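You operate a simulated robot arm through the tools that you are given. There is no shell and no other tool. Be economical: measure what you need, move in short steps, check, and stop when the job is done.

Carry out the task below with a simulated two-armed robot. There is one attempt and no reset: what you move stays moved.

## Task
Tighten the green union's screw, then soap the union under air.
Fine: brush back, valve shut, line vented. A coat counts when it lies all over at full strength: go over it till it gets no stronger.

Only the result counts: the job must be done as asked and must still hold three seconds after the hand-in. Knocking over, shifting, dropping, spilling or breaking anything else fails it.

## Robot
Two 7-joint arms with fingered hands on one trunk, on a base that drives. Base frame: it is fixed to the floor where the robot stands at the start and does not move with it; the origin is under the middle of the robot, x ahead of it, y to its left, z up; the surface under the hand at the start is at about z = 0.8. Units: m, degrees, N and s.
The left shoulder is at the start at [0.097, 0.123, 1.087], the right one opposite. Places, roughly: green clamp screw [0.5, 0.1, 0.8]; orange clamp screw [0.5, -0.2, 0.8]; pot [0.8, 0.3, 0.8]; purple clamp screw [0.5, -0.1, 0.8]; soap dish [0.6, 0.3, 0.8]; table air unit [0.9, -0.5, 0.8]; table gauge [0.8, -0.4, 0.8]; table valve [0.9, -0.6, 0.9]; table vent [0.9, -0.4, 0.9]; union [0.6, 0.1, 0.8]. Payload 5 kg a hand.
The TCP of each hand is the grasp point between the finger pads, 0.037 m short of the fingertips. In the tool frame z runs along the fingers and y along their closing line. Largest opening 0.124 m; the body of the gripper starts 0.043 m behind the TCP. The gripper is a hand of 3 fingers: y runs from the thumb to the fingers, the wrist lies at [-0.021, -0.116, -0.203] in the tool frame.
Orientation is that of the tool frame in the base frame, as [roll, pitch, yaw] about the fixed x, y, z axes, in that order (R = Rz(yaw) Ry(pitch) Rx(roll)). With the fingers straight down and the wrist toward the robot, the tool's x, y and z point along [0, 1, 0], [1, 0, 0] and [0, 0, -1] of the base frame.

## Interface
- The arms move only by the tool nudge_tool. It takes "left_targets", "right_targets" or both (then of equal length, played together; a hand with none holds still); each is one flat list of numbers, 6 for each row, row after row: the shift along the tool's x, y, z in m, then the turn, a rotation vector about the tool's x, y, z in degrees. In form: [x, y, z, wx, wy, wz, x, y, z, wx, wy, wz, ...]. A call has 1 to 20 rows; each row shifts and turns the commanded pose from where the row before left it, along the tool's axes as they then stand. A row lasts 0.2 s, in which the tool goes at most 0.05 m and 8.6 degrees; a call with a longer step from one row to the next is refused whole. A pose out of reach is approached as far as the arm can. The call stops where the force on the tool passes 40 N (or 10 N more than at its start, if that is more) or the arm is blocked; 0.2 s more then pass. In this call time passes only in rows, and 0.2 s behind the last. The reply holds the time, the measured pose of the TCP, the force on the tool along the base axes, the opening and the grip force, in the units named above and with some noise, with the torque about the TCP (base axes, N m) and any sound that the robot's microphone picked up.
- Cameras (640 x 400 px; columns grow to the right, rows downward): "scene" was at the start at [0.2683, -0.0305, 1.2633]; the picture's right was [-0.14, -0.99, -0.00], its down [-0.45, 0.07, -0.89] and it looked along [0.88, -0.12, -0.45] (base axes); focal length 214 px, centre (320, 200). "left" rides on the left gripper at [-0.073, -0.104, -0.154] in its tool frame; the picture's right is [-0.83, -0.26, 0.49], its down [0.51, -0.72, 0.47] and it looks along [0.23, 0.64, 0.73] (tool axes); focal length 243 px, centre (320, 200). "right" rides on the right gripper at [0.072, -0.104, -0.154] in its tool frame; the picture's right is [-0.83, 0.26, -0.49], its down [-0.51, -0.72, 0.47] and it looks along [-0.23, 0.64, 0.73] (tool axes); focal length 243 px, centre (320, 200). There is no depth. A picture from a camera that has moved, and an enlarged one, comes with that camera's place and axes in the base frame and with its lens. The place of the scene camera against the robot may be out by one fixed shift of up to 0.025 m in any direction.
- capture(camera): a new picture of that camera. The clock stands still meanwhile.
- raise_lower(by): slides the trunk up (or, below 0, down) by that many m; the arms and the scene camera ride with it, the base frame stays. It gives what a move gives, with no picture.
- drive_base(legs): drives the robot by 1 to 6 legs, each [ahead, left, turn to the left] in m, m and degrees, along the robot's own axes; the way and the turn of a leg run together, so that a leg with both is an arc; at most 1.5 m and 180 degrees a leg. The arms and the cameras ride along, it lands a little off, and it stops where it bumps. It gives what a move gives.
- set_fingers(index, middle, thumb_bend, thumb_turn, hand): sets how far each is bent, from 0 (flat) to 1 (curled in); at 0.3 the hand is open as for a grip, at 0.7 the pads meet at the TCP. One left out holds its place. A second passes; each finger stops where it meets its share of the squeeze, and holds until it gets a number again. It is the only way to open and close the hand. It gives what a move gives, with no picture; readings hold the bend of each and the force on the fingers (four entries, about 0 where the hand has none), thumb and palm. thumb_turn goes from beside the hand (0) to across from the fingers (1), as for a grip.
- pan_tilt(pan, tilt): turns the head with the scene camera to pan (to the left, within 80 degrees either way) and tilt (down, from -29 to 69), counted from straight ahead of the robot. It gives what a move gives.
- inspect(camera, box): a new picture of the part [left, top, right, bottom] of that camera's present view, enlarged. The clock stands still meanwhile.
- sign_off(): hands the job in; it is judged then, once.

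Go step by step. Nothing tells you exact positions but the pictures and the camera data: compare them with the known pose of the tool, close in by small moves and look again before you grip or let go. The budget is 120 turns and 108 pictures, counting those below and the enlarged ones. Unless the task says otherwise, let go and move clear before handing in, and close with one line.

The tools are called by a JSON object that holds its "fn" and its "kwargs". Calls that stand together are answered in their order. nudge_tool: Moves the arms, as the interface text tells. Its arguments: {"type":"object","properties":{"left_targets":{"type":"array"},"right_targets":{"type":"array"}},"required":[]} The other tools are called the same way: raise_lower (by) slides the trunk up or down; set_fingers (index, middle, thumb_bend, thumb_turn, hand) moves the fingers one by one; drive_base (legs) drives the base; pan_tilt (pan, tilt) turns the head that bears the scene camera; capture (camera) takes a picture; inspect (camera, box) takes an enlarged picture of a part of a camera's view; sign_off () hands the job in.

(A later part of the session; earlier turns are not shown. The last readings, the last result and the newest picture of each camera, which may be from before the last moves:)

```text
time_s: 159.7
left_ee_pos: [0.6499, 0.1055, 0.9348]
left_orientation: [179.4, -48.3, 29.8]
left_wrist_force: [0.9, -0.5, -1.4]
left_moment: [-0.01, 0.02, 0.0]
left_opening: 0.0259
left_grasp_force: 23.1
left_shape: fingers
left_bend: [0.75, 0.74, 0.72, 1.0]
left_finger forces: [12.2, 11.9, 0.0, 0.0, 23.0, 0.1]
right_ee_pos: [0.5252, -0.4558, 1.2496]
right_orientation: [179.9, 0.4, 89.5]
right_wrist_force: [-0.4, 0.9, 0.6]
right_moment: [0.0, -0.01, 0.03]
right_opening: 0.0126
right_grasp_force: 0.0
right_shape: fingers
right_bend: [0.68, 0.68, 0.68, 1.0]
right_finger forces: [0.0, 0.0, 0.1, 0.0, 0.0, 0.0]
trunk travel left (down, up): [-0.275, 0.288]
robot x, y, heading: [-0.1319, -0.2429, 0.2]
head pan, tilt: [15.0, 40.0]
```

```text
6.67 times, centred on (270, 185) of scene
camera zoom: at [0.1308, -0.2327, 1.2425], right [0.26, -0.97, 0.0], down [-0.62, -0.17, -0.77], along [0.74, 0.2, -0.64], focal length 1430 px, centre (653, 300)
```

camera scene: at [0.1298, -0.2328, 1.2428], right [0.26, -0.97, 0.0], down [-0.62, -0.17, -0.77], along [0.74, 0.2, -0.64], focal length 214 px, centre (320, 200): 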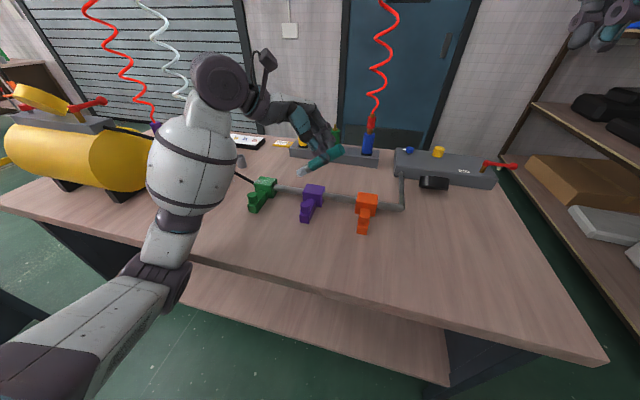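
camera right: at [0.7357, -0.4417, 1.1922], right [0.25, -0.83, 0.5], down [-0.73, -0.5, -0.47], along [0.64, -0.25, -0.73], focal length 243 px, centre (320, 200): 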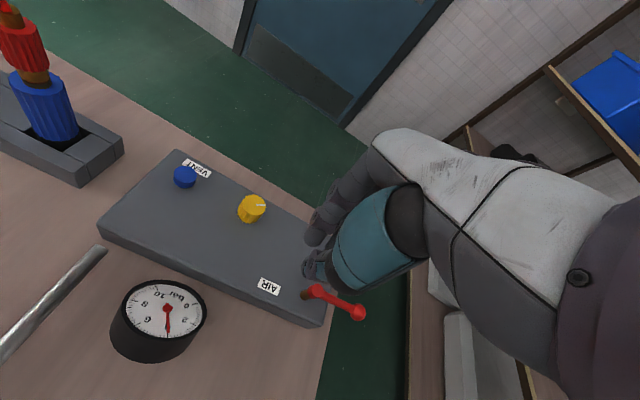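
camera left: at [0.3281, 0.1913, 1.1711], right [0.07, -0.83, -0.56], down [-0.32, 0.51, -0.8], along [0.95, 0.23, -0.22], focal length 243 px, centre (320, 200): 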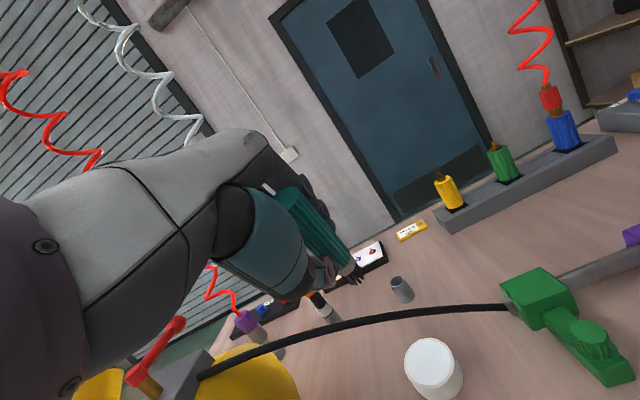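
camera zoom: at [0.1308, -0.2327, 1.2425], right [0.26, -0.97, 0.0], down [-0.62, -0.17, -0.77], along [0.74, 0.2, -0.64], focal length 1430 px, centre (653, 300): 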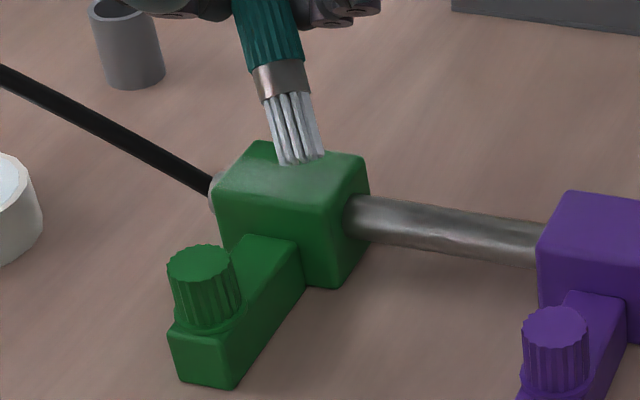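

{"fn": "nudge_tool", "kwargs": {"left_targets": [-0.0015, 0, 0.0013, 0, 0, 0, -0.0015, 0, 0.0013, 0, 0, 0]}}

{"fn": "nudge_tool", "kwargs": {"left_targets": [0.0039, -0.0105, 0.0044, 0, 0, 0, 0.0039, -0.0105, 0.0044, 0, 0, 0, -0.0039, 0.0105, -0.0044, 0, 0, 0, -0.0039, 0.0105, -0.0044, 0, 0, 0, -0.0039, 0.0105, -0.0044, 0, 0, 0, -0.0039, 0.0105, -0.0044, 0, 0, 0]}}

```text
time_s: 160.3
left_ee_pos: [0.6523, 0.1037, 0.9316]
left_orientation: [179.4, -48.3, 29.9]
left_wrist_force: [0.1, 0.9, 0.7]
left_moment: [-0.01, -0.01, -0.02]
left_opening: 0.0261
left_grasp_force: 23.9
left_shape: fingers
left_bend: [0.75, 0.74, 0.72, 1.0]
left_finger forces: [12.1, 11.9, 0.0, 0.0, 23.1, 0.1]
right_ee_pos: [0.5227, -0.4556, 1.249]
right_orientation: [180.0, 0.5, 89.4]
right_wrist_force: [0.5, -0.1, -0.3]
right_moment: [0.02, 0.02, 0.02]
right_opening: 0.0126
right_grasp_force: 0.0
right_shape: fingers
right_bend: [0.68, 0.68, 0.68, 1.0]
right_finger forces: [0.0, 0.1, 0.0, 0.1, 0.1, 0.0]
trunk travel left (down, up): [-0.275, 0.288]
robot x, y, heading: [-0.1322, -0.2419, 0.4]
head pan, tilt: [15.0, 40.0]
```

```text
time_s: 161.7
left_ee_pos: [0.654, 0.08, 0.9321]
left_orientation: [179.4, -48.4, 29.8]
left_wrist_force: [0.2, 0.2, -0.8]
left_moment: [0.02, -0.02, 0.03]
left_opening: 0.026
left_grasp_force: 23.6
left_shape: fingers
left_bend: [0.75, 0.74, 0.72, 1.0]
left_finger forces: [12.1, 11.7, 0.0, 0.1, 23.0, 0.0]
right_ee_pos: [0.5236, -0.4556, 1.2478]
right_orientation: [180.0, 0.4, 89.4]
right_wrist_force: [-0.9, 0.2, 0.0]
right_moment: [0.02, 0.02, 0.0]
right_opening: 0.0129
right_grasp_force: 0.0
right_shape: fingers
right_bend: [0.68, 0.68, 0.68, 1.0]
right_finger forces: [0.1, 0.0, 0.0, 0.0, 0.1, 0.0]
trunk travel left (down, up): [-0.275, 0.288]
robot x, y, heading: [-0.1292, -0.2435, 0.1]
head pan, tilt: [15.0, 40.0]
```

{"fn": "nudge_tool", "kwargs": {"left_targets": [-0.0015, 0, 0.0013, 0, 0, 0, -0.0058, -0.0049, -0.0065, 0, 0, 0, 0.0039, -0.0105, 0.0044, 0, 0, 0, 0.0039, -0.0105, 0.0044, 0, 0, 0, 0.0039, -0.0105, 0.0044, 0, 0, 0, 0.0039, -0.0105, 0.0044, 0, 0, 0, -0.0058, -0.0049, -0.0065, 0, 0, 0, -0.0039, 0.0105, -0.0044, 0, 0, 0, -0.0039, 0.0105, -0.0044, 0, 0, 0, -0.0039, 0.0105, -0.0044, 0, 0, 0, -0.0039, 0.0105, -0.0044, 0, 0, 0]}}

{"fn": "nudge_tool", "kwargs": {"left_targets": [-0.0015, 0, 0.0013, 0, 0, 0, -0.004, -0.0034, -0.0045, 0, 0, 0, 0.0039, -0.0105, 0.0044, 0, 0, 0, 0.0039, -0.0105, 0.0044, 0, 0, 0, 0.0039, -0.0105, 0.0044, 0, 0, 0, 0.0039, -0.0105, 0.0044, 0, 0, 0]}}

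{"fn": "inspect", "kwargs": {"camera": "scene", "box": [240, 155, 300, 215]}}

```text
time_s: 164.1
left_ee_pos: [0.6312, 0.0809, 0.9289]
left_orientation: [179.3, -48.4, 30.0]
left_wrist_force: [0.4, 0.8, 0.8]
left_moment: [0.02, 0.06, -0.01]
left_opening: 0.0257
left_grasp_force: 23.4
left_shape: fingers
left_bend: [0.75, 0.74, 0.72, 1.0]
left_finger forces: [11.8, 12.2, 0.1, 0.0, 23.2, 0.1]
right_ee_pos: [0.5253, -0.4565, 1.2488]
right_orientation: [179.9, 0.6, 89.5]
right_wrist_force: [-0.6, -0.1, -1.4]
right_moment: [0.02, -0.01, 0.0]
right_opening: 0.0128
right_grasp_force: 0.1
right_shape: fingers
right_bend: [0.68, 0.68, 0.68, 1.0]
right_finger forces: [0.0, 0.0, 0.0, 0.1, 0.0, 0.0]
trunk travel left (down, up): [-0.275, 0.288]
robot x, y, heading: [-0.1323, -0.243, 0.1]
head pan, tilt: [15.0, 40.0]
```

```text
time_s: 165.5
left_ee_pos: [0.6247, 0.1297, 0.9269]
left_orientation: [179.3, -48.3, 29.9]
left_wrist_force: [-0.3, -0.4, 0.2]
left_moment: [-0.04, 0.1, -0.01]
left_opening: 0.0259
left_grasp_force: 23.2
left_shape: fingers
left_bend: [0.75, 0.74, 0.72, 1.0]
left_finger forces: [11.6, 12.0, 0.1, 0.1, 22.8, 0.0]
right_ee_pos: [0.5233, -0.4555, 1.2495]
right_orientation: [-180.0, 0.5, 89.5]
right_wrist_force: [1.0, 0.0, 0.6]
right_moment: [-0.02, -0.02, 0.01]
right_opening: 0.0126
right_grasp_force: 0.1
right_shape: fingers
right_bend: [0.68, 0.68, 0.68, 1.0]
right_finger forces: [0.0, 0.1, 0.1, 0.1, 0.0, 0.0]
trunk travel left (down, up): [-0.275, 0.288]
robot x, y, heading: [-0.1347, -0.2424, 0.0]
head pan, tilt: [15.0, 40.0]
```

```text
6.67 times, centred on (270, 185) of scene
camera zoom: at [0.1304, -0.2325, 1.2426], right [0.26, -0.97, 0.0], down [-0.62, -0.17, -0.77], along [0.74, 0.2, -0.64], focal length 1430 px, centre (653, 300)
```

zoom: 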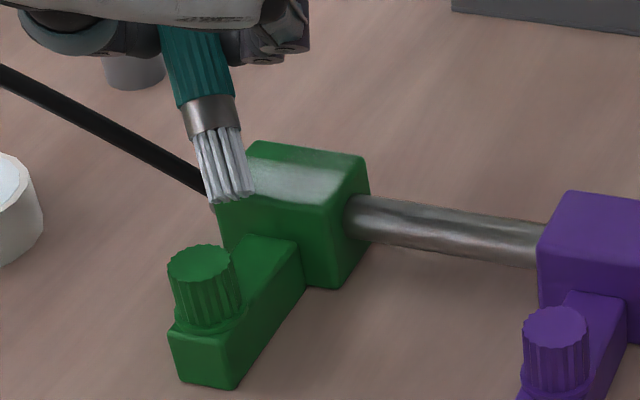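

The coat shows clearly where contact was right. I'll keep this height and go over the whole top face in close passes.

{"fn": "nudge_tool", "kwargs": {"left_targets": [-0.0044, 0.0118, -0.0049, 0, 0, 0, -0.0044, 0.0118, -0.0049, 0, 0, 0, -0.0044, 0.0118, -0.0049, 0, 0, 0, -0.0044, 0.0118, -0.0049, 0, 0, 0, 0.0052, 0.0044, 0.0058, 0, 0, 0, 0.0044, -0.0118, 0.0049, 0, 0, 0, 0.0044, -0.0118, 0.0049, 0, 0, 0, 0.0044, -0.0118, 0.0049, 0, 0, 0, 0.0044, -0.0118, 0.0049, 0, 0, 0, 0.0052, 0.0044, 0.0058, 0, 0, 0, -0.0044, 0.0118, -0.0049, 0, 0, 0, -0.0044, 0.0118, -0.0049, 0, 0, 0, -0.0044, 0.0118, -0.0049, 0, 0, 0, -0.0044, 0.0118, -0.0049, 0, 0, 0, 0.0052, 0.0044, 0.0058, 0, 0, 0, 0.0044, -0.0118, 0.0049, 0, 0, 0, 0.0044, -0.0118, 0.0049, 0, 0, 0, 0.0044, -0.0118, 0.0049, 0, 0, 0, 0.0044, -0.0118, 0.0049, 0, 0, 0]}}

{"fn": "nudge_tool", "kwargs": {"left_targets": [0.0052, 0.0044, 0.0058, 0, 0, 0, -0.0044, 0.0118, -0.0049, 0, 0, 0, -0.0044, 0.0118, -0.0049, 0, 0, 0, -0.0044, 0.0118, -0.0049, 0, 0, 0, -0.0044, 0.0118, -0.0049, 0, 0, 0, 0.0046, 0.0039, 0.0052, 0, 0, 0, 0.0044, -0.0118, 0.0049, 0, 0, 0, 0.0044, -0.0118, 0.0049, 0, 0, 0, 0.0044, -0.0118, 0.0049, 0, 0, 0, 0.0044, -0.0118, 0.0049, 0, 0, 0, -0.0046, -0.0039, -0.0052, 0, 0, 0, -0.0044, 0.0118, -0.0049, 0, 0, 0, -0.0044, 0.0118, -0.0049, 0, 0, 0, -0.0044, 0.0118, -0.0049, 0, 0, 0, -0.0044, 0.0118, -0.0049, 0, 0, 0]}}

{"fn": "inspect", "kwargs": {"camera": "scene", "box": [240, 155, 300, 215]}}

```text
time_s: 169.5
left_ee_pos: [0.6502, 0.127, 0.9273]
left_orientation: [179.2, -48.3, 30.0]
left_wrist_force: [0.2, -0.7, 1.1]
left_moment: [-0.08, 0.01, 0.01]
left_opening: 0.0254
left_grasp_force: 23.4
left_shape: fingers
left_bend: [0.75, 0.74, 0.73, 1.0]
left_finger forces: [12.7, 11.3, 0.1, 0.0, 22.4, 0.0]
right_ee_pos: [0.5237, -0.4552, 1.2489]
right_orientation: [179.9, 0.5, 89.5]
right_wrist_force: [0.2, 0.1, 0.0]
right_moment: [0.0, -0.01, 0.01]
right_opening: 0.0125
right_grasp_force: 0.0
right_shape: fingers
right_bend: [0.68, 0.68, 0.68, 1.0]
right_finger forces: [0.0, 0.0, 0.1, 0.1, 0.1, 0.0]
trunk travel left (down, up): [-0.275, 0.288]
robot x, y, heading: [-0.1299, -0.2434, 0.1]
head pan, tilt: [15.0, 40.0]
```

```text
time_s: 172.7
left_ee_pos: [0.6601, 0.0755, 0.9285]
left_orientation: [179.5, -48.3, 29.8]
left_wrist_force: [0.5, 0.0, -0.2]
left_moment: [-0.01, 0.01, -0.03]
left_opening: 0.0257
left_grasp_force: 23.3
left_shape: fingers
left_bend: [0.75, 0.74, 0.73, 1.0]
left_finger forces: [12.3, 11.4, 0.1, 0.0, 22.8, 0.0]
right_ee_pos: [0.5256, -0.4551, 1.2495]
right_orientation: [180.0, 0.5, 89.6]
right_wrist_force: [-0.3, -0.1, -0.3]
right_moment: [0.03, 0.0, -0.02]
right_opening: 0.0125
right_grasp_force: 0.0
right_shape: fingers
right_bend: [0.68, 0.68, 0.68, 1.0]
right_finger forces: [0.0, 0.0, 0.1, 0.0, 0.0, 0.0]
trunk travel left (down, up): [-0.275, 0.288]
robot x, y, heading: [-0.1319, -0.2427, -0.1]
head pan, tilt: [15.0, 40.0]
```

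```text
6.67 times, centred on (270, 185) of scene
camera zoom: at [0.131, -0.2332, 1.2425], right [0.26, -0.97, 0.0], down [-0.62, -0.17, -0.77], along [0.74, 0.2, -0.64], focal length 1430 px, centre (653, 300)
```

zoom: 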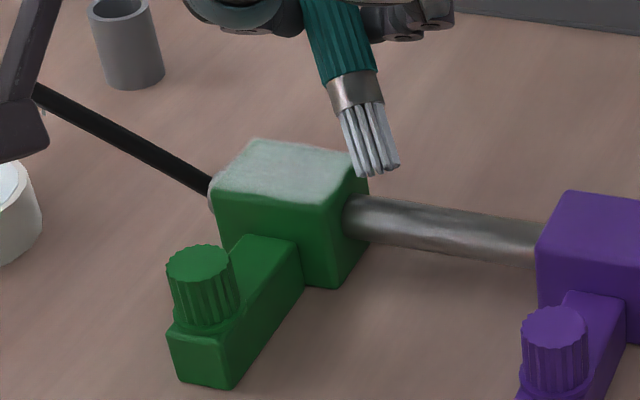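

The whole top is coated. Another complete set of passes to bring it to full strength.

{"fn": "nudge_tool", "kwargs": {"left_targets": [0.0029, 0.0024, 0.0047, 0, 0, 0, 0.0044, -0.0118, 0.0049, 0, 0, 0, 0.0044, -0.0118, 0.0049, 0, 0, 0, 0.0044, -0.0118, 0.0049, 0, 0, 0, 0.0044, -0.0118, 0.0049, 0, 0, 0, -0.0052, -0.0044, -0.0058, 0, 0, 0, -0.0044, 0.0118, -0.0049, 0, 0, 0, -0.0044, 0.0118, -0.0049, 0, 0, 0, -0.0044, 0.0118, -0.0049, 0, 0, 0, -0.0044, 0.0118, -0.0049, 0, 0, 0, -0.0052, -0.0044, -0.0058, 0, 0, 0, 0.0044, -0.0118, 0.0049, 0, 0, 0, 0.0044, -0.0118, 0.0049, 0, 0, 0, 0.0044, -0.0118, 0.0049, 0, 0, 0, 0.0044, -0.0118, 0.0049, 0, 0, 0, -0.0052, -0.0044, -0.0058, 0, 0, 0, -0.0044, 0.0118, -0.0049, 0, 0, 0, -0.0044, 0.0118, -0.0049, 0, 0, 0, -0.0044, 0.0118, -0.0049, 0, 0, 0, -0.0044, 0.0118, -0.0049, 0, 0, 0]}}

{"fn": "nudge_tool", "kwargs": {"left_targets": [-0.0052, -0.0044, -0.0058, 0, 0, 0, 0.0044, -0.0118, 0.0049, 0, 0, 0, 0.0044, -0.0118, 0.0049, 0, 0, 0, 0.0044, -0.0118, 0.0049, 0, 0, 0, 0.0044, -0.0118, 0.0049, 0, 0, 0, -0.003, -0.0025, -0.0033, 0, 0, 0, -0.0044, 0.0118, -0.0049, 0, 0, 0, -0.0044, 0.0118, -0.0049, 0, 0, 0, -0.0044, 0.0118, -0.0049, 0, 0, 0, -0.0044, 0.0118, -0.0049, 0, 0, 0, 0.0052, 0.0044, 0.0058, 0, 0, 0, 0.0044, -0.0118, 0.0049, 0, 0, 0, 0.0044, -0.0118, 0.0049, 0, 0, 0, 0.0044, -0.0118, 0.0049, 0, 0, 0, 0.0044, -0.0118, 0.0049, 0, 0, 0, 0.0046, 0.0039, 0.0052, 0, 0, 0, -0.0044, 0.0118, -0.0049, 0, 0, 0, -0.0044, 0.0118, -0.0049, 0, 0, 0, -0.0044, 0.0118, -0.0049, 0, 0, 0, -0.0044, 0.0118, -0.0049, 0, 0, 0]}}

{"fn": "nudge_tool", "kwargs": {"left_targets": [0.0052, 0.0044, 0.0058, 0, 0, 0, 0.0044, -0.0118, 0.0049, 0, 0, 0, 0.0044, -0.0118, 0.0049, 0, 0, 0, 0.0044, -0.0118, 0.0049, 0, 0, 0, 0.0044, -0.0118, 0.0049, 0, 0, 0, 0.0052, 0.0044, 0.0058, 0, 0, 0, -0.0044, 0.0118, -0.0049, 0, 0, 0, -0.0044, 0.0118, -0.0049, 0, 0, 0, -0.0044, 0.0118, -0.0049, 0, 0, 0, -0.0044, 0.0118, -0.0049, 0, 0, 0, 0.0052, 0.0044, 0.0058, 0, 0, 0, 0.0044, -0.0118, 0.0049, 0, 0, 0, 0.0044, -0.0118, 0.0049, 0, 0, 0, 0.0044, -0.0118, 0.0049, 0, 0, 0, 0.0044, -0.0118, 0.0049, 0, 0, 0, -0.0044, 0.0118, -0.0049, 0, 0, 0, -0.0044, 0.0118, -0.0049, 0, 0, 0, -0.0044, 0.0118, -0.0049, 0, 0, 0, -0.0044, 0.0118, -0.0049, 0, 0, 0]}}

{"fn": "inspect", "kwargs": {"camera": "scene", "box": [240, 155, 300, 215]}}

```text
time_s: 176.9
left_ee_pos: [0.6403, 0.0749, 0.9255]
left_orientation: [179.4, -48.3, 29.9]
left_wrist_force: [0.5, -0.6, 0.4]
left_moment: [0.03, 0.05, 0.01]
left_opening: 0.0256
left_grasp_force: 23.8
left_shape: fingers
left_bend: [0.75, 0.74, 0.73, 1.0]
left_finger forces: [12.3, 11.4, 0.1, 0.0, 22.9, 0.0]
right_ee_pos: [0.524, -0.4553, 1.2483]
right_orientation: [180.0, 0.6, 89.5]
right_wrist_force: [-0.1, 0.7, 0.9]
right_moment: [0.02, -0.02, 0.02]
right_opening: 0.0127
right_grasp_force: 0.1
right_shape: fingers
right_bend: [0.68, 0.68, 0.68, 1.0]
right_finger forces: [0.1, 0.0, 0.1, 0.0, 0.1, 0.1]
trunk travel left (down, up): [-0.275, 0.288]
robot x, y, heading: [-0.133, -0.2436, 0.0]
head pan, tilt: [15.0, 40.0]
```

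```text
time_s: 181.1
left_ee_pos: [0.6444, 0.0747, 0.9261]
left_orientation: [179.5, -48.2, 29.7]
left_wrist_force: [0.4, 0.0, -1.2]
left_moment: [0.01, 0.02, 0.0]
left_opening: 0.0256
left_grasp_force: 22.6
left_shape: fingers
left_bend: [0.75, 0.74, 0.73, 1.0]
left_finger forces: [12.1, 11.2, 0.0, 0.0, 22.4, 0.0]
right_ee_pos: [0.5242, -0.4562, 1.2487]
right_orientation: [-179.9, 0.5, 89.5]
right_wrist_force: [0.3, -0.7, -0.1]
right_moment: [0.03, -0.01, 0.0]
right_opening: 0.0125
right_grasp_force: 0.1
right_shape: fingers
right_bend: [0.68, 0.68, 0.68, 1.0]
right_finger forces: [0.0, 0.0, 0.0, 0.0, 0.1, 0.0]
trunk travel left (down, up): [-0.275, 0.288]
robot x, y, heading: [-0.129, -0.2471, 0.4]
head pan, tilt: [15.0, 40.0]
```

```text
time_s: 185.1
left_ee_pos: [0.6713, 0.0722, 0.9257]
left_orientation: [179.3, -48.4, 29.9]
left_wrist_force: [0.6, -0.3, -0.2]
left_moment: [0.0, -0.01, -0.02]
left_opening: 0.0254
left_grasp_force: 22.3
left_shape: fingers
left_bend: [0.75, 0.74, 0.73, 1.0]
left_finger forces: [11.8, 11.1, 0.1, 0.0, 22.1, 0.0]
right_ee_pos: [0.5244, -0.4565, 1.2481]
right_orientation: [180.0, 0.4, 89.5]
right_wrist_force: [-0.1, 0.4, -0.1]
right_moment: [0.02, 0.01, -0.03]
right_opening: 0.0128
right_grasp_force: 0.0
right_shape: fingers
right_bend: [0.68, 0.68, 0.68, 1.0]
right_finger forces: [0.1, 0.0, 0.0, 0.0, 0.0, 0.0]
trunk travel left (down, up): [-0.275, 0.288]
robot x, y, heading: [-0.133, -0.2409, 0.2]
head pan, tilt: [15.0, 40.0]
```

```text
6.67 times, centred on (270, 185) of scene
camera zoom: at [0.1312, -0.2333, 1.2425], right [0.26, -0.97, 0.0], down [-0.62, -0.17, -0.77], along [0.74, 0.2, -0.64], focal length 1430 px, centre (653, 300)
```

zoom: 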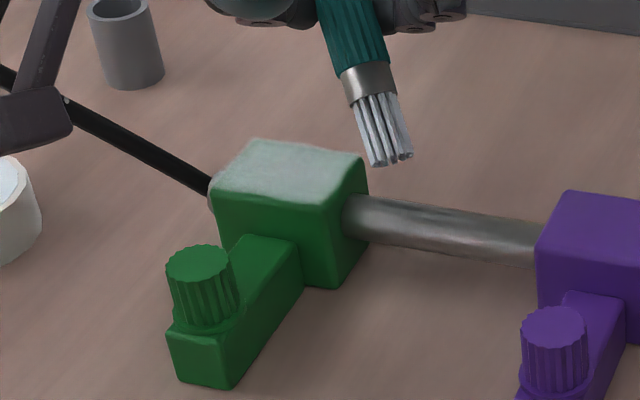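

The coat is even over the whole top, unchanged since the last look, with no bubbles. Now I'll raise the brush, shift the base, and turn the hand so the brush can go upright into its pot from the right side, clear of the hose.

{"fn": "nudge_tool", "kwargs": {"left_targets": [0.03, 0, -0.027, 0, 0, 0, 0.03, 0, -0.027, 0, 0, 0, 0.03, 0, -0.027, 0, 0, 0, 0.02, 0, -0.018, 0, 0, 0]}}

{"fn": "drive_base", "kwargs": {"legs": [[0.12, -0.13, 0]]}}

{"fn": "nudge_tool", "kwargs": {"left_targets": [0, 0, 0, 6.09, 0, -5.49, 0, 0, 0, 6.09, 0, -5.49, 0, 0, 0, 6.09, 0, -5.49, 0, 0, 0, 6.09, 0, -5.49, 0, 0, 0, 6.09, 0, -5.49, 0, 0, 0, 6.09, 0, -5.49, 0, 0, 0, 6.09, 0, -5.49, 0, 0, 0, 6.09, 0, -5.49, 0, 0, 0, 6.09, 0, -5.49, 0, 0, 0, 6.09, 0, -5.49, 0, 0, 0, 6.09, 0, -5.49]}}

```text
time_s: 186.1
left_ee_pos: [0.6677, 0.0752, 1.0746]
left_orientation: [179.3, -48.4, 29.9]
left_wrist_force: [-1.1, 0.5, -0.6]
left_moment: [0.03, 0.01, 0.01]
left_opening: 0.0252
left_grasp_force: 22.2
left_shape: fingers
left_bend: [0.75, 0.74, 0.73, 1.0]
left_finger forces: [11.8, 11.1, 0.0, 0.0, 22.0, 0.0]
right_ee_pos: [0.5229, -0.4565, 1.2495]
right_orientation: [180.0, 0.5, 89.5]
right_wrist_force: [0.3, 0.5, 1.1]
right_moment: [0.03, -0.01, -0.02]
right_opening: 0.0128
right_grasp_force: 0.0
right_shape: fingers
right_bend: [0.68, 0.68, 0.68, 1.0]
right_finger forces: [0.1, 0.0, 0.0, 0.1, 0.0, 0.0]
trunk travel left (down, up): [-0.275, 0.288]
robot x, y, heading: [-0.1296, -0.2405, 0.1]
head pan, tilt: [15.0, 40.0]
```

```text
time_s: 187.9
left_ee_pos: [0.7879, -0.0496, 1.0757]
left_orientation: [179.5, -48.4, 29.9]
left_wrist_force: [-0.4, 0.3, -0.3]
left_moment: [-0.02, 0.0, -0.01]
left_opening: 0.0251
left_grasp_force: 22.3
left_shape: fingers
left_bend: [0.75, 0.74, 0.73, 1.0]
left_finger forces: [11.7, 11.2, 0.0, 0.0, 21.9, 0.1]
right_ee_pos: [0.6444, -0.5806, 1.2486]
right_orientation: [180.0, 0.6, 89.6]
right_wrist_force: [0.4, -0.5, -0.1]
right_moment: [0.0, -0.03, 0.01]
right_opening: 0.0129
right_grasp_force: 0.1
right_shape: fingers
right_bend: [0.68, 0.68, 0.68, 1.0]
right_finger forces: [0.0, 0.1, 0.0, 0.1, 0.1, 0.1]
trunk travel left (down, up): [-0.275, 0.288]
robot x, y, heading: [-0.0107, -0.3707, -0.1]
head pan, tilt: [15.0, 40.0]
```

```text
time_s: 190.3
left_ee_pos: [0.7885, -0.0516, 1.0744]
left_orientation: [179.6, -47.6, 120.2]
left_wrist_force: [-1.2, 0.4, -0.1]
left_moment: [0.03, 0.0, 0.04]
left_opening: 0.0249
left_grasp_force: 21.6
left_shape: fingers
left_bend: [0.75, 0.74, 0.73, 1.0]
left_finger forces: [11.2, 10.5, 0.1, 0.0, 21.0, 0.1]
right_ee_pos: [0.6442, -0.5835, 1.2484]
right_orientation: [-180.0, 0.5, 89.6]
right_wrist_force: [0.2, -0.5, -0.5]
right_moment: [0.03, 0.01, 0.05]
right_opening: 0.0124
right_grasp_force: 0.0
right_shape: fingers
right_bend: [0.68, 0.68, 0.68, 1.0]
right_finger forces: [0.0, 0.1, 0.0, 0.0, 0.0, 0.0]
trunk travel left (down, up): [-0.275, 0.288]
robot x, y, heading: [-0.0074, -0.3682, 0.2]
head pan, tilt: [15.0, 40.0]
```

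{"fn": "nudge_tool", "kwargs": {"left_targets": [0, 0, 0, 0, 8, 0, 0, 0, 0, 0, 8, 0, 0, 0, 0, 0, 8, 0, 0, 0, 0, 0, 8.2, 0, 0.0024, 0.0151, 0.0354, 0, 0, 0, 0.0024, 0.0151, 0.0354, 0, 0, 0, 0.0024, 0.0151, 0.0354, 0, 0, 0, 0.0024, 0.0151, 0.0354, 0, 0, 0, 0.0024, 0.0151, 0.0354, 0, 0, 0, 0.0024, 0.0151, 0.0354, 0, 0, 0, 0.0024, 0.0151, 0.0354, 0, 0, 0, 0.0024, 0.0151, 0.0354, 0, 0, 0]}}

{"fn": "pan_tilt", "kwargs": {"pan": 32, "tilt": 35}}

{"fn": "capture", "kwargs": {"camera": "scene"}}

```text
time_s: 192.9
left_ee_pos: [0.7506, 0.2589, 1.0428]
left_orientation: [177.5, -79.8, 122.2]
left_wrist_force: [0.7, 0.2, -0.7]
left_moment: [-0.04, -0.01, 0.04]
left_opening: 0.0249
left_grasp_force: 21.5
left_shape: fingers
left_bend: [0.75, 0.74, 0.73, 1.0]
left_finger forces: [10.9, 10.3, 0.0, 0.0, 20.8, 0.1]
right_ee_pos: [0.644, -0.58, 1.2501]
right_orientation: [-180.0, 0.6, 89.6]
right_wrist_force: [-0.8, 0.9, 0.5]
right_moment: [-0.07, -0.04, -0.02]
right_opening: 0.0127
right_grasp_force: 0.0
right_shape: fingers
right_bend: [0.68, 0.68, 0.68, 1.0]
right_finger forces: [0.1, 0.1, 0.1, 0.1, 0.0, 0.0]
trunk travel left (down, up): [-0.275, 0.288]
robot x, y, heading: [-0.0122, -0.3698, 0.2]
head pan, tilt: [15.0, 40.0]
```

```text
time_s: 193.7
left_ee_pos: [0.7508, 0.2543, 1.043]
left_orientation: [177.7, -79.8, 121.9]
left_wrist_force: [0.3, -0.4, -1.1]
left_moment: [0.02, -0.02, -0.02]
left_opening: 0.0249
left_grasp_force: 21.3
left_shape: fingers
left_bend: [0.75, 0.74, 0.73, 1.0]
left_finger forces: [11.1, 10.4, 0.0, 0.0, 20.6, 0.0]
right_ee_pos: [0.6441, -0.5812, 1.2484]
right_orientation: [180.0, 0.5, 89.6]
right_wrist_force: [-0.1, -0.1, 0.4]
right_moment: [0.01, 0.0, 0.06]
right_opening: 0.0127
right_grasp_force: 0.0
right_shape: fingers
right_bend: [0.68, 0.68, 0.68, 1.0]
right_finger forces: [0.0, 0.0, 0.1, 0.0, 0.0, 0.0]
trunk travel left (down, up): [-0.275, 0.288]
robot x, y, heading: [-0.0105, -0.3715, 0.1]
head pan, tilt: [32.0, 35.0]
```

```text
4 pictures are left
camera scene: at [0.2434, -0.3349, 1.2501], right [0.53, -0.85, 0.0], down [-0.49, -0.3, -0.82], along [0.69, 0.44, -0.57], focal length 214 px, centre (320, 200)
```

scene: 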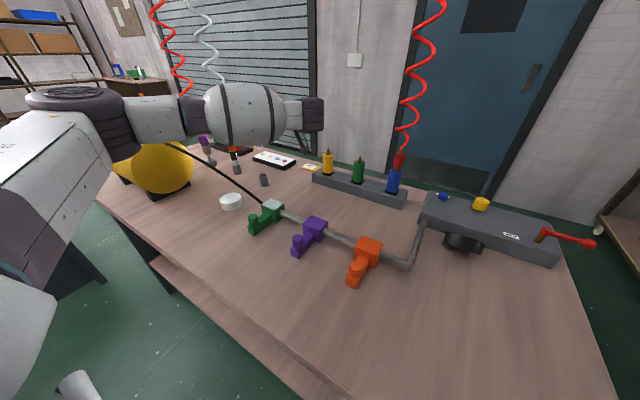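

The hand is hidden behind the forearm, so I'll use one wrist-camera picture to check the bristles against the pot.

{"fn": "capture", "kwargs": {"camera": "left"}}

```text
3 pictures are left
camera left: at [0.741, 0.0613, 0.9977], right [-0.39, 0.17, -0.91], down [-0.9, 0.12, 0.41], along [0.18, 0.98, 0.1], focal length 243 px, centre (320, 200)
```

left: 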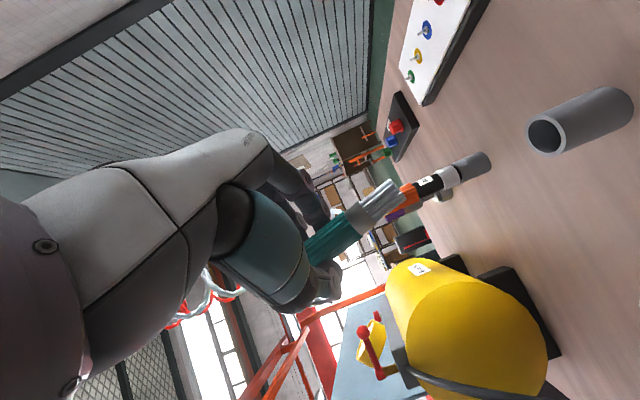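

The pot mouth is at (0.752, 0.260). The brush leans about 10–15°; I'll straighten it and then check once more.

{"fn": "nudge_tool", "kwargs": {"left_targets": [0, 0, 0, 0, 4.5, 3.5, 0, 0, 0, 0, 4.5, 3.5]}}

```text
time_s: 194.3
left_ee_pos: [0.7527, 0.2558, 1.0434]
left_orientation: [-101.1, -83.3, 40.2]
left_wrist_force: [0.8, 0.2, -0.4]
left_moment: [-0.05, 0.01, 0.0]
left_opening: 0.0246
left_grasp_force: 21.0
left_shape: fingers
left_bend: [0.75, 0.74, 0.73, 1.0]
left_finger forces: [11.0, 10.4, 0.0, 0.0, 20.7, 0.0]
right_ee_pos: [0.6444, -0.5814, 1.2489]
right_orientation: [-180.0, 0.5, 89.6]
right_wrist_force: [0.1, 0.3, 0.1]
right_moment: [-0.01, 0.01, -0.01]
right_opening: 0.0127
right_grasp_force: 0.1
right_shape: fingers
right_bend: [0.68, 0.68, 0.68, 1.0]
right_finger forces: [0.0, 0.0, 0.0, 0.0, 0.0, 0.0]
trunk travel left (down, up): [-0.275, 0.288]
robot x, y, heading: [-0.0142, -0.3706, 0.2]
head pan, tilt: [32.0, 35.0]
```

{"fn": "nudge_tool", "kwargs": {"left_targets": [-0.028, 0.0033, -0.0006, 0, 0, 0, -0.028, 0.0033, -0.0006, 0, 0, 0, -0.028, 0.0033, -0.0006, 0, 0, 0]}}

{"fn": "inspect", "kwargs": {"camera": "left", "box": [300, 80, 540, 280]}}

```text
time_s: 195.1
left_ee_pos: [0.7557, 0.2518, 0.958]
left_orientation: [-101.2, -83.3, 40.1]
left_wrist_force: [-0.3, 0.5, -0.7]
left_moment: [-0.04, -0.02, 0.02]
left_opening: 0.0244
left_grasp_force: 21.0
left_shape: fingers
left_bend: [0.75, 0.74, 0.73, 1.0]
left_finger forces: [11.0, 10.2, 0.0, 0.0, 20.6, 0.0]
right_ee_pos: [0.6461, -0.581, 1.2478]
right_orientation: [180.0, 0.4, 89.7]
right_wrist_force: [0.0, 0.0, -1.1]
right_moment: [-0.03, 0.03, -0.02]
right_opening: 0.0126
right_grasp_force: 0.1
right_shape: fingers
right_bend: [0.68, 0.68, 0.68, 1.0]
right_finger forces: [0.0, 0.1, 0.0, 0.0, 0.0, 0.1]
trunk travel left (down, up): [-0.275, 0.288]
robot x, y, heading: [-0.01, -0.3694, 0.2]
head pan, tilt: [32.0, 35.0]
```

```text
2.00 times, centred on (420, 180) of left
camera zoom: at [0.7324, 0.0614, 0.9019], right [-0.54, 0.24, -0.81], down [-0.81, 0.1, 0.58], along [0.22, 0.96, 0.14], focal length 485 px, centre (120, 240)
```

zoom: 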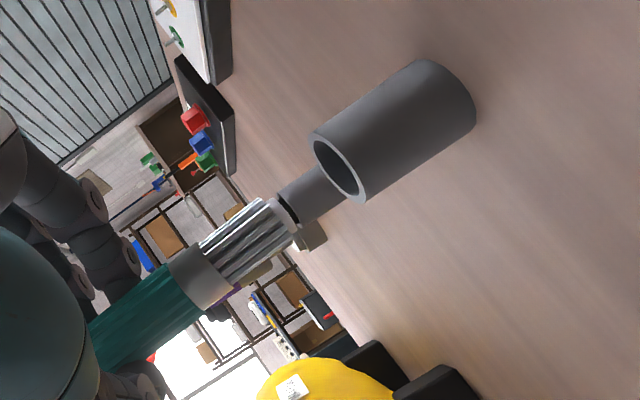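

The brush is now nearly vertical, with its tip about 26 mm above the rim. I'll shift a few mm and lower slowly into the pot, watching the force.

{"fn": "nudge_tool", "kwargs": {"left_targets": [0.0004, 0.0032, 0.0028, 0, 0, 0, -0.00993, 0.00115, 0.0002, 0, 0, 0, -0.00993, 0.00115, 0.0002, 0, 0, 0, -0.00993, 0.00115, 0.0002, 0, 0, 0, -0.006, 0.0007, 0.0001, 0, 0, 0]}}

{"fn": "nudge_tool", "kwargs": {"left_targets": [-0.005, 0.0006, 0.0001, 0, 0, 0, -0.005, 0.0006, 0.0001, 0, 0, 0]}}

```text
time_s: 196.3
left_ee_pos: [0.7568, 0.2539, 0.9234]
left_orientation: [-101.4, -83.3, 40.4]
left_wrist_force: [0.2, -0.5, 0.1]
left_moment: [-0.01, 0.02, -0.02]
left_opening: 0.0249
left_grasp_force: 21.2
left_shape: fingers
left_bend: [0.75, 0.74, 0.73, 1.0]
left_finger forces: [11.0, 10.3, 0.0, 0.0, 20.6, 0.0]
right_ee_pos: [0.644, -0.5819, 1.249]
right_orientation: [180.0, 0.5, 89.6]
right_wrist_force: [0.3, 0.5, 0.6]
right_moment: [-0.02, -0.01, -0.01]
right_opening: 0.0127
right_grasp_force: 0.1
right_shape: fingers
right_bend: [0.68, 0.68, 0.68, 1.0]
right_finger forces: [0.0, 0.0, 0.1, 0.0, 0.1, 0.1]
trunk travel left (down, up): [-0.275, 0.288]
robot x, y, heading: [-0.0073, -0.371, 0.2]
head pan, tilt: [32.0, 35.0]
```

```text
time_s: 196.9
left_ee_pos: [0.7565, 0.2539, 0.9133]
left_orientation: [-100.6, -83.3, 39.7]
left_wrist_force: [-0.2, 0.2, -0.6]
left_moment: [0.0, -0.02, 0.01]
left_opening: 0.0243
left_grasp_force: 20.8
left_shape: fingers
left_bend: [0.75, 0.74, 0.73, 1.0]
left_finger forces: [11.1, 10.3, 0.1, 0.0, 20.5, 0.0]
right_ee_pos: [0.6445, -0.5809, 1.2489]
right_orientation: [-180.0, 0.5, 89.5]
right_wrist_force: [-0.9, -0.5, 0.1]
right_moment: [0.0, 0.04, 0.04]
right_opening: 0.0129
right_grasp_force: 0.0
right_shape: fingers
right_bend: [0.68, 0.68, 0.68, 1.0]
right_finger forces: [0.0, 0.0, 0.0, 0.0, 0.0, 0.0]
trunk travel left (down, up): [-0.275, 0.288]
robot x, y, heading: [-0.0123, -0.3698, -0.2]
head pan, tilt: [32.0, 35.0]
```

{"fn": "nudge_tool", "kwargs": {"left_targets": [-0.005, 0.0006, 0.0001, 0, 0, 0, -0.005, 0.0006, 0.0001, 0, 0, 0, -0.004, 0.0005, 0.0001, 0, 0, 0]}}

{"fn": "nudge_tool", "kwargs": {"left_targets": [-0.003, 0.0003, 0, 0, 0, 0, -0.003, 0.0003, 0, 0, 0, 0]}}

{"fn": "inspect", "kwargs": {"camera": "left", "box": [300, 80, 540, 280]}}

```text
time_s: 197.7
left_ee_pos: [0.757, 0.2565, 0.8984]
left_orientation: [-101.3, -83.3, 40.4]
left_wrist_force: [-0.4, 0.7, -0.8]
left_moment: [0.0, -0.01, 0.0]
left_opening: 0.0247
left_grasp_force: 21.4
left_shape: fingers
left_bend: [0.75, 0.74, 0.73, 1.0]
left_finger forces: [10.9, 10.5, 0.0, 0.0, 20.7, 0.0]
right_ee_pos: [0.6455, -0.5818, 1.2495]
right_orientation: [-179.9, 0.6, 89.5]
right_wrist_force: [0.5, 0.0, -0.7]
right_moment: [0.0, 0.02, -0.01]
right_opening: 0.0126
right_grasp_force: 0.1
right_shape: fingers
right_bend: [0.68, 0.68, 0.68, 1.0]
right_finger forces: [0.0, 0.0, 0.0, 0.0, 0.0, 0.0]
trunk travel left (down, up): [-0.275, 0.288]
robot x, y, heading: [-0.0151, -0.3692, 0.0]
head pan, tilt: [32.0, 35.0]
```

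```text
time_s: 198.3
left_ee_pos: [0.7549, 0.2585, 0.905]
left_orientation: [-106.8, -84.0, 46.2]
left_wrist_force: [1.6, -2.4, -1.3]
left_moment: [-0.15, -0.09, -0.03]
left_opening: 0.0245
left_grasp_force: 21.1
left_shape: fingers
left_bend: [0.75, 0.74, 0.73, 1.0]
left_finger forces: [10.8, 10.7, 0.0, 0.0, 21.0, 0.1]
right_ee_pos: [0.6407, -0.5819, 1.2524]
right_orientation: [179.7, 0.4, 89.7]
right_wrist_force: [0.1, -0.8, -1.4]
right_moment: [0.0, 0.01, -0.03]
right_opening: 0.0129
right_grasp_force: 0.0
right_shape: fingers
right_bend: [0.68, 0.68, 0.68, 1.0]
right_finger forces: [0.0, 0.0, 0.1, 0.1, 0.0, 0.0]
trunk travel left (down, up): [-0.275, 0.288]
robot x, y, heading: [-0.0088, -0.3689, 0.4]
head pan, tilt: [32.0, 35.0]
```

```text
2.00 times, centred on (420, 180) of left
camera zoom: at [0.7336, 0.0688, 0.8484], right [-0.53, 0.24, -0.81], down [-0.82, 0.1, 0.56], along [0.21, 0.97, 0.15], focal length 485 px, centre (120, 240)
```

zoom: 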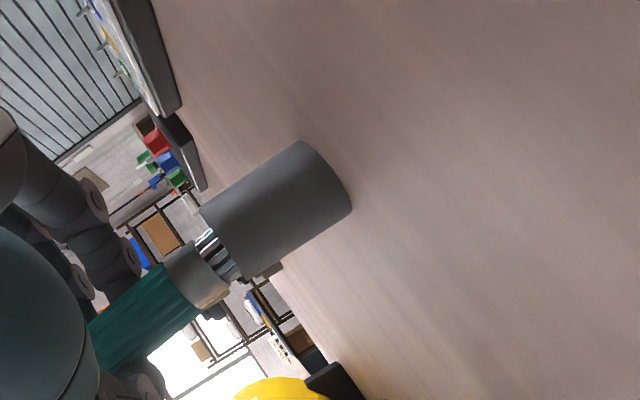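

The bristles are in the pot with the ferrule just above the rim, and the arm is lightly touching something, so I go no lower. I'll open gently so the brush settles into its pot.

{"fn": "set_fingers", "kwargs": {"hand": "left", "index": 0.62, "middle": 0.62, "thumb_bend": 0.62}}

{"fn": "set_fingers", "kwargs": {"hand": "left", "index": 0.42, "middle": 0.42, "thumb_bend": 0.42}}

```text
time_s: 199.3
left_ee_pos: [0.7555, 0.2587, 0.9067]
left_orientation: [-107.0, -84.2, 46.4]
left_wrist_force: [-1.0, 0.6, -0.7]
left_moment: [-0.02, 0.0, 0.02]
left_opening: 0.0303
left_grasp_force: 0.1
left_shape: fingers
left_bend: [0.62, 0.62, 0.62, 1.0]
left_finger forces: [0.1, 0.1, 0.1, 0.0, 0.0, 0.1]
right_ee_pos: [0.6416, -0.5829, 1.2515]
right_orientation: [179.8, 0.4, 89.6]
right_wrist_force: [1.3, -0.2, -0.5]
right_moment: [0.0, -0.01, -0.06]
right_opening: 0.0127
right_grasp_force: 0.1
right_shape: fingers
right_bend: [0.68, 0.68, 0.68, 1.0]
right_finger forces: [0.1, 0.1, 0.0, 0.0, 0.0, 0.0]
trunk travel left (down, up): [-0.275, 0.288]
robot x, y, heading: [-0.0103, -0.3683, 0.2]
head pan, tilt: [32.0, 35.0]
```

```text
time_s: 200.3
left_ee_pos: [0.7543, 0.2593, 0.9066]
left_orientation: [-107.3, -84.1, 46.6]
left_wrist_force: [0.7, -0.3, 0.5]
left_moment: [-0.03, 0.03, 0.0]
left_opening: 0.0917
left_grasp_force: 0.0
left_shape: fingers
left_bend: [0.42, 0.42, 0.42, 0.99]
left_finger forces: [0.0, 0.1, 0.0, 0.0, 0.0, 0.1]
right_ee_pos: [0.6403, -0.5811, 1.2517]
right_orientation: [179.7, 0.4, 89.5]
right_wrist_force: [-1.1, -0.2, -0.2]
right_moment: [0.03, -0.01, -0.01]
right_opening: 0.0125
right_grasp_force: 0.1
right_shape: fingers
right_bend: [0.68, 0.68, 0.68, 1.0]
right_finger forces: [0.1, 0.0, 0.0, 0.0, 0.0, 0.0]
trunk travel left (down, up): [-0.275, 0.288]
robot x, y, heading: [-0.0111, -0.3679, 0.2]
head pan, tilt: [32.0, 35.0]
```

{"fn": "nudge_tool", "kwargs": {"left_targets": [0.015, -0.0017, -0.006, 0, 0, 0, 0.02, -0.0023, -0.005, 0, 0, 0, 0.02, -0.0023, -0.003, 0, 0, 0, 0.025, -0.0029, 0, 0, 0, 0, 0.03, -0.0035, 0, 0, 0, 0, 0.03, -0.0035, 0, 0, 0, 0, 0.03, -0.0035, 0, 0, 0, 0]}}

```text
time_s: 201.9
left_ee_pos: [0.7637, 0.246, 1.0652]
left_orientation: [-100.8, -83.4, 39.8]
left_wrist_force: [0.0, 0.5, 0.7]
left_moment: [0.01, 0.03, 0.06]
left_opening: 0.0918
left_grasp_force: 0.0
left_shape: fingers
left_bend: [0.42, 0.42, 0.42, 0.99]
left_finger forces: [0.0, 0.0, 0.0, 0.0, 0.0, 0.0]
right_ee_pos: [0.6449, -0.5829, 1.2488]
right_orientation: [-179.9, 0.4, 89.5]
right_wrist_force: [0.3, -0.3, -0.4]
right_moment: [-0.01, 0.0, 0.03]
right_opening: 0.0127
right_grasp_force: 0.0
right_shape: fingers
right_bend: [0.68, 0.68, 0.68, 1.0]
right_finger forces: [0.0, 0.0, 0.1, 0.0, 0.1, 0.0]
trunk travel left (down, up): [-0.275, 0.288]
robot x, y, heading: [-0.0139, -0.3674, 0.1]
head pan, tilt: [32.0, 35.0]
```

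Brush released and the hand is clear. Now raise the left hand further, drive back to the air-unit stand and bring the right hand behind the lever to close the valve.

{"fn": "nudge_tool", "kwargs": {"left_targets": [0.035, -0.004, -0.005, 0, 0, 0, 0.035, -0.004, -0.01, 0, 0, 0, 0.035, -0.004, -0.01, 0, 0, 0]}}

{"fn": "drive_base", "kwargs": {"legs": [[0.048, 0.067, 0]]}}

{"fn": "nudge_tool", "kwargs": {"right_targets": [-0.0166, 0.0139, 0.037, 0, 0, 0, -0.0166, 0.0139, 0.037, 0, 0, 0, -0.0166, 0.0139, 0.037, 0, 0, 0, -0.0166, 0.0139, 0.037, 0, 0, 0, -0.0166, 0.0139, 0.037, 0, 0, 0, -0.0166, 0.0139, 0.037, 0, 0, 0, -0.0166, 0.0139, 0.037, 0, 0, 0]}}

```text
time_s: 202.7
left_ee_pos: [0.7739, 0.2267, 1.1704]
left_orientation: [-100.3, -83.3, 39.4]
left_wrist_force: [-0.7, -0.1, 0.3]
left_moment: [-0.02, -0.01, -0.02]
left_opening: 0.092
left_grasp_force: 0.2
left_shape: fingers
left_bend: [0.42, 0.42, 0.42, 0.99]
left_finger forces: [0.0, 0.0, 0.0, 0.0, 0.0, 0.1]
right_ee_pos: [0.643, -0.5812, 1.2491]
right_orientation: [179.9, 0.4, 89.6]
right_wrist_force: [-0.6, -0.6, 1.1]
right_moment: [0.03, 0.01, -0.01]
right_opening: 0.0127
right_grasp_force: 0.0
right_shape: fingers
right_bend: [0.68, 0.68, 0.68, 1.0]
right_finger forces: [0.1, 0.0, 0.0, 0.0, 0.0, 0.0]
trunk travel left (down, up): [-0.275, 0.288]
robot x, y, heading: [-0.0118, -0.3667, 0.2]
head pan, tilt: [32.0, 35.0]
```

```text
time_s: 203.9
left_ee_pos: [0.8207, 0.2939, 1.1711]
left_orientation: [-101.0, -83.3, 40.1]
left_wrist_force: [-0.6, -0.4, -0.2]
left_moment: [0.04, -0.02, 0.0]
left_opening: 0.0921
left_grasp_force: 0.1
left_shape: fingers
left_bend: [0.42, 0.42, 0.42, 0.99]
left_finger forces: [0.0, 0.0, 0.0, 0.1, 0.0, 0.0]
right_ee_pos: [0.6905, -0.5145, 1.2496]
right_orientation: [180.0, 0.5, 89.6]
right_wrist_force: [0.1, 0.2, 0.1]
right_moment: [0.0, 0.03, -0.01]
right_opening: 0.0129
right_grasp_force: 0.1
right_shape: fingers
right_bend: [0.68, 0.68, 0.68, 1.0]
right_finger forces: [0.0, 0.0, 0.0, 0.0, 0.0, 0.0]
trunk travel left (down, up): [-0.275, 0.288]
robot x, y, heading: [0.0342, -0.3028, 0.1]
head pan, tilt: [32.0, 35.0]
```

```text
time_s: 205.5
left_ee_pos: [0.8211, 0.2946, 1.1685]
left_orientation: [-99.5, -83.4, 38.5]
left_wrist_force: [0.0, -0.4, 0.1]
left_moment: [-0.01, 0.01, 0.0]
left_opening: 0.092
left_grasp_force: 0.0
left_shape: fingers
left_bend: [0.42, 0.42, 0.42, 0.99]
left_finger forces: [0.1, 0.1, 0.0, 0.0, 0.0, 0.0]
right_ee_pos: [0.7863, -0.6328, 0.9903]
right_orientation: [-179.9, 0.4, 89.7]
right_wrist_force: [0.0, -0.9, -0.4]
right_moment: [0.02, 0.02, 0.01]
right_opening: 0.0126
right_grasp_force: 0.1
right_shape: fingers
right_bend: [0.68, 0.68, 0.68, 1.0]
right_finger forces: [0.0, 0.1, 0.0, 0.0, 0.0, 0.1]
trunk travel left (down, up): [-0.275, 0.288]
robot x, y, heading: [0.0374, -0.3009, 0.2]
head pan, tilt: [32.0, 35.0]
```

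{"fn": "nudge_tool", "kwargs": {"right_targets": [0, 0, 0.035, 0, 0, 0, 0, 0, 0.035, 0, 0, 0]}}

{"fn": "nudge_tool", "kwargs": {"right_targets": [0, 0.015, 0, 0, 0, 0, 0, 0.015, 0, 0, 0, 0, 0, 0.015, 0, 0, 0, 0, -0.0015, 0.014, 0, 0, 0, 0, -0.0015, 0.014, 0, 0, 0, 0, 0.004, 0.013, 0, 0, 0, 0]}}

{"fn": "nudge_tool", "kwargs": {"right_targets": [0.007, 0.0095, 0, 0, 0, 0, 0.007, 0.0095, 0, 0, 0, 0, 0.008, 0.005, 0, 0, 0, 0, 0.008, 0.005, 0, 0, 0, 0]}}

```text
time_s: 206.1
left_ee_pos: [0.8219, 0.2941, 1.1699]
left_orientation: [-100.9, -83.3, 40.0]
left_wrist_force: [0.3, -0.4, -0.8]
left_moment: [0.04, -0.02, 0.02]
left_opening: 0.0921
left_grasp_force: 0.0
left_shape: fingers
left_bend: [0.42, 0.42, 0.42, 0.99]
left_finger forces: [0.0, 0.1, 0.0, 0.1, 0.1, 0.0]
right_ee_pos: [0.7871, -0.6324, 0.9211]
right_orientation: [179.8, 0.4, 89.6]
right_wrist_force: [0.2, 0.3, 0.3]
right_moment: [0.01, 0.01, -0.01]
right_opening: 0.0128
right_grasp_force: 0.1
right_shape: fingers
right_bend: [0.68, 0.68, 0.68, 1.0]
right_finger forces: [0.0, 0.0, 0.0, 0.0, 0.1, 0.0]
trunk travel left (down, up): [-0.275, 0.288]
robot x, y, heading: [0.0372, -0.3041, 0.2]
head pan, tilt: [32.0, 35.0]
```

```text
time_s: 207.5
left_ee_pos: [0.8211, 0.2949, 1.1692]
left_orientation: [-100.9, -83.2, 39.9]
left_wrist_force: [-0.1, 0.0, -0.3]
left_moment: [0.02, 0.01, 0.0]
left_opening: 0.0919
left_grasp_force: 0.1
left_shape: fingers
left_bend: [0.42, 0.42, 0.42, 0.99]
left_finger forces: [0.1, 0.0, 0.0, 0.1, 0.0, 0.0]
right_ee_pos: [0.8753, -0.6323, 0.9207]
right_orientation: [180.0, 0.4, 89.6]
right_wrist_force: [-1.6, -1.5, 1.7]
right_moment: [0.0, 0.04, -0.01]
right_opening: 0.0092
right_grasp_force: 1.5
right_shape: fingers
right_bend: [0.7, 0.68, 0.68, 1.0]
right_finger forces: [2.5, 0.0, 0.0, 0.1, 0.0, 0.0]
trunk travel left (down, up): [-0.275, 0.288]
robot x, y, heading: [0.0332, -0.3006, 0.4]
head pan, tilt: [32.0, 35.0]
```

```text
time_s: 208.5
left_ee_pos: [0.8206, 0.2945, 1.1701]
left_orientation: [-101.3, -83.3, 40.4]
left_wrist_force: [0.5, -0.3, 0.4]
left_moment: [0.01, 0.0, 0.0]
left_opening: 0.0921
left_grasp_force: 0.1
left_shape: fingers
left_bend: [0.42, 0.42, 0.42, 0.99]
left_finger forces: [0.0, 0.1, 0.0, 0.0, 0.0, 0.0]
right_ee_pos: [0.9057, -0.603, 0.9202]
right_orientation: [180.0, 0.5, 89.6]
right_wrist_force: [-1.7, -1.6, 1.1]
right_moment: [-0.04, 0.01, -0.01]
right_opening: 0.01
right_grasp_force: 1.3
right_shape: fingers
right_bend: [0.7, 0.68, 0.68, 1.0]
right_finger forces: [2.5, 0.0, 0.1, 0.1, 0.1, 0.1]
trunk travel left (down, up): [-0.275, 0.288]
robot x, y, heading: [0.0353, -0.3024, 0.3]
head pan, tilt: [32.0, 35.0]
```

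The lever is following. Push on to its stop.

{"fn": "nudge_tool", "kwargs": {"right_targets": [0.006, 0.001, 0, 0, 0, 0, 0.006, 0.001, 0, 0, 0, 0]}}

{"fn": "nudge_tool", "kwargs": {"right_targets": [0.006, 0, 0, 0, 0, 0]}}

```text
time_s: 209.1
left_ee_pos: [0.8216, 0.2885, 1.1721]
left_orientation: [-100.8, -83.4, 39.7]
left_wrist_force: [0.4, 0.6, -0.2]
left_moment: [-0.02, 0.0, 0.05]
left_opening: 0.0917
left_grasp_force: 0.0
left_shape: fingers
left_bend: [0.42, 0.42, 0.42, 0.99]
left_finger forces: [0.0, 0.0, 0.1, 0.0, 0.0, 0.0]
right_ee_pos: [0.9068, -0.5999, 0.9213]
right_orientation: [179.9, 0.5, 89.1]
right_wrist_force: [-4.0, -31.3, 2.9]
right_moment: [-1.06, 0.03, -0.33]
right_opening: 0.008
right_grasp_force: 16.4
right_shape: fingers
right_bend: [0.7, 0.68, 0.68, 1.0]
right_finger forces: [33.2, 0.0, 0.0, 0.0, 0.0, 0.1]
trunk travel left (down, up): [-0.275, 0.288]
robot x, y, heading: [0.0362, -0.3, -0.1]
head pan, tilt: [32.0, 35.0]
```

```text
time_s: 209.5
left_ee_pos: [0.8226, 0.2892, 1.1705]
left_orientation: [-100.9, -83.3, 39.7]
left_wrist_force: [1.2, 1.4, 0.3]
left_moment: [0.04, -0.03, 0.03]
left_opening: 0.0919
left_grasp_force: 0.1
left_shape: fingers
left_bend: [0.42, 0.42, 0.42, 0.99]
left_finger forces: [0.0, 0.0, 0.1, 0.1, 0.1, 0.0]
right_ee_pos: [0.9062, -0.6003, 0.921]
right_orientation: [179.9, 0.9, 88.9]
right_wrist_force: [-3.0, -17.9, 2.8]
right_moment: [-0.61, 0.07, -0.21]
right_opening: 0.0083
right_grasp_force: 10.4
right_shape: fingers
right_bend: [0.7, 0.68, 0.68, 1.0]
right_finger forces: [19.8, 0.1, 0.0, 0.1, 0.0, 0.1]
trunk travel left (down, up): [-0.275, 0.288]
robot x, y, heading: [0.0362, -0.3023, -0.0]
head pan, tilt: [32.0, 35.0]
stopped in row 1 (right hand): the force on the tool passed its limit at 44 N (the readings are from after the stop); the commanded pose is now the measured one
```

The valve is hard against its shut stop. Next the vent button: back off, cross over to it and press down.

{"fn": "nudge_tool", "kwargs": {"right_targets": [-0.02, 0, 0, 0, 0, 0, 0, 0, -0.04, 0, 0, 0, 0, 0, -0.035, 0, 0, 0, 0.043, 0.001, 0, 0, 0, 0, 0.043, 0.001, 0, 0, 0, 0, 0.043, 0.001, 0, 0, 0, 0, 0.043, 0.001, 0, 0, 0, 0, 0.043, 0.001, 0, 0, 0, 0, 0.043, 0.001, 0, 0, 0, 0]}}

{"fn": "nudge_tool", "kwargs": {"right_targets": [0.002, 0, 0.025, 0, 0, 0, 0, 0, 0.02, 0, 0, 0]}}

```text
time_s: 211.5
left_ee_pos: [0.8224, 0.2932, 1.1693]
left_orientation: [-102.3, -83.3, 41.3]
left_wrist_force: [0.2, 0.0, -0.9]
left_moment: [0.0, -0.01, 0.05]
left_opening: 0.0919
left_grasp_force: 0.1
left_shape: fingers
left_bend: [0.42, 0.42, 0.42, 0.99]
left_finger forces: [0.1, 0.1, 0.0, 0.0, 0.1, 0.0]
right_ee_pos: [0.9167, -0.3549, 0.9919]
right_orientation: [179.8, 0.8, 89.1]
right_wrist_force: [0.2, 1.3, 0.2]
right_moment: [-0.02, 0.02, -0.01]
right_opening: 0.0125
right_grasp_force: 0.1
right_shape: fingers
right_bend: [0.68, 0.68, 0.68, 1.0]
right_finger forces: [0.1, 0.0, 0.0, 0.0, 0.0, 0.0]
trunk travel left (down, up): [-0.275, 0.288]
robot x, y, heading: [0.0416, -0.3052, 0.2]
head pan, tilt: [32.0, 35.0]
```

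```text
time_s: 212.1
left_ee_pos: [0.8222, 0.2915, 1.169]
left_orientation: [-101.7, -83.3, 40.7]
left_wrist_force: [0.3, -0.4, 0.2]
left_moment: [-0.01, -0.01, 0.02]
left_opening: 0.0917
left_grasp_force: 0.1
left_shape: fingers
left_bend: [0.42, 0.42, 0.42, 0.99]
left_finger forces: [0.0, 0.1, 0.1, 0.0, 0.0, 0.0]
right_ee_pos: [0.9169, -0.3555, 0.9462]
right_orientation: [179.9, 0.9, 89.1]
right_wrist_force: [0.0, -0.1, -1.1]
right_moment: [0.0, 0.01, 0.05]
right_opening: 0.0125
right_grasp_force: 0.0
right_shape: fingers
right_bend: [0.68, 0.68, 0.68, 1.0]
right_finger forces: [0.0, 0.0, 0.0, 0.0, 0.0, 0.0]
trunk travel left (down, up): [-0.275, 0.288]
robot x, y, heading: [0.0399, -0.3049, 0.0]
head pan, tilt: [32.0, 35.0]
```

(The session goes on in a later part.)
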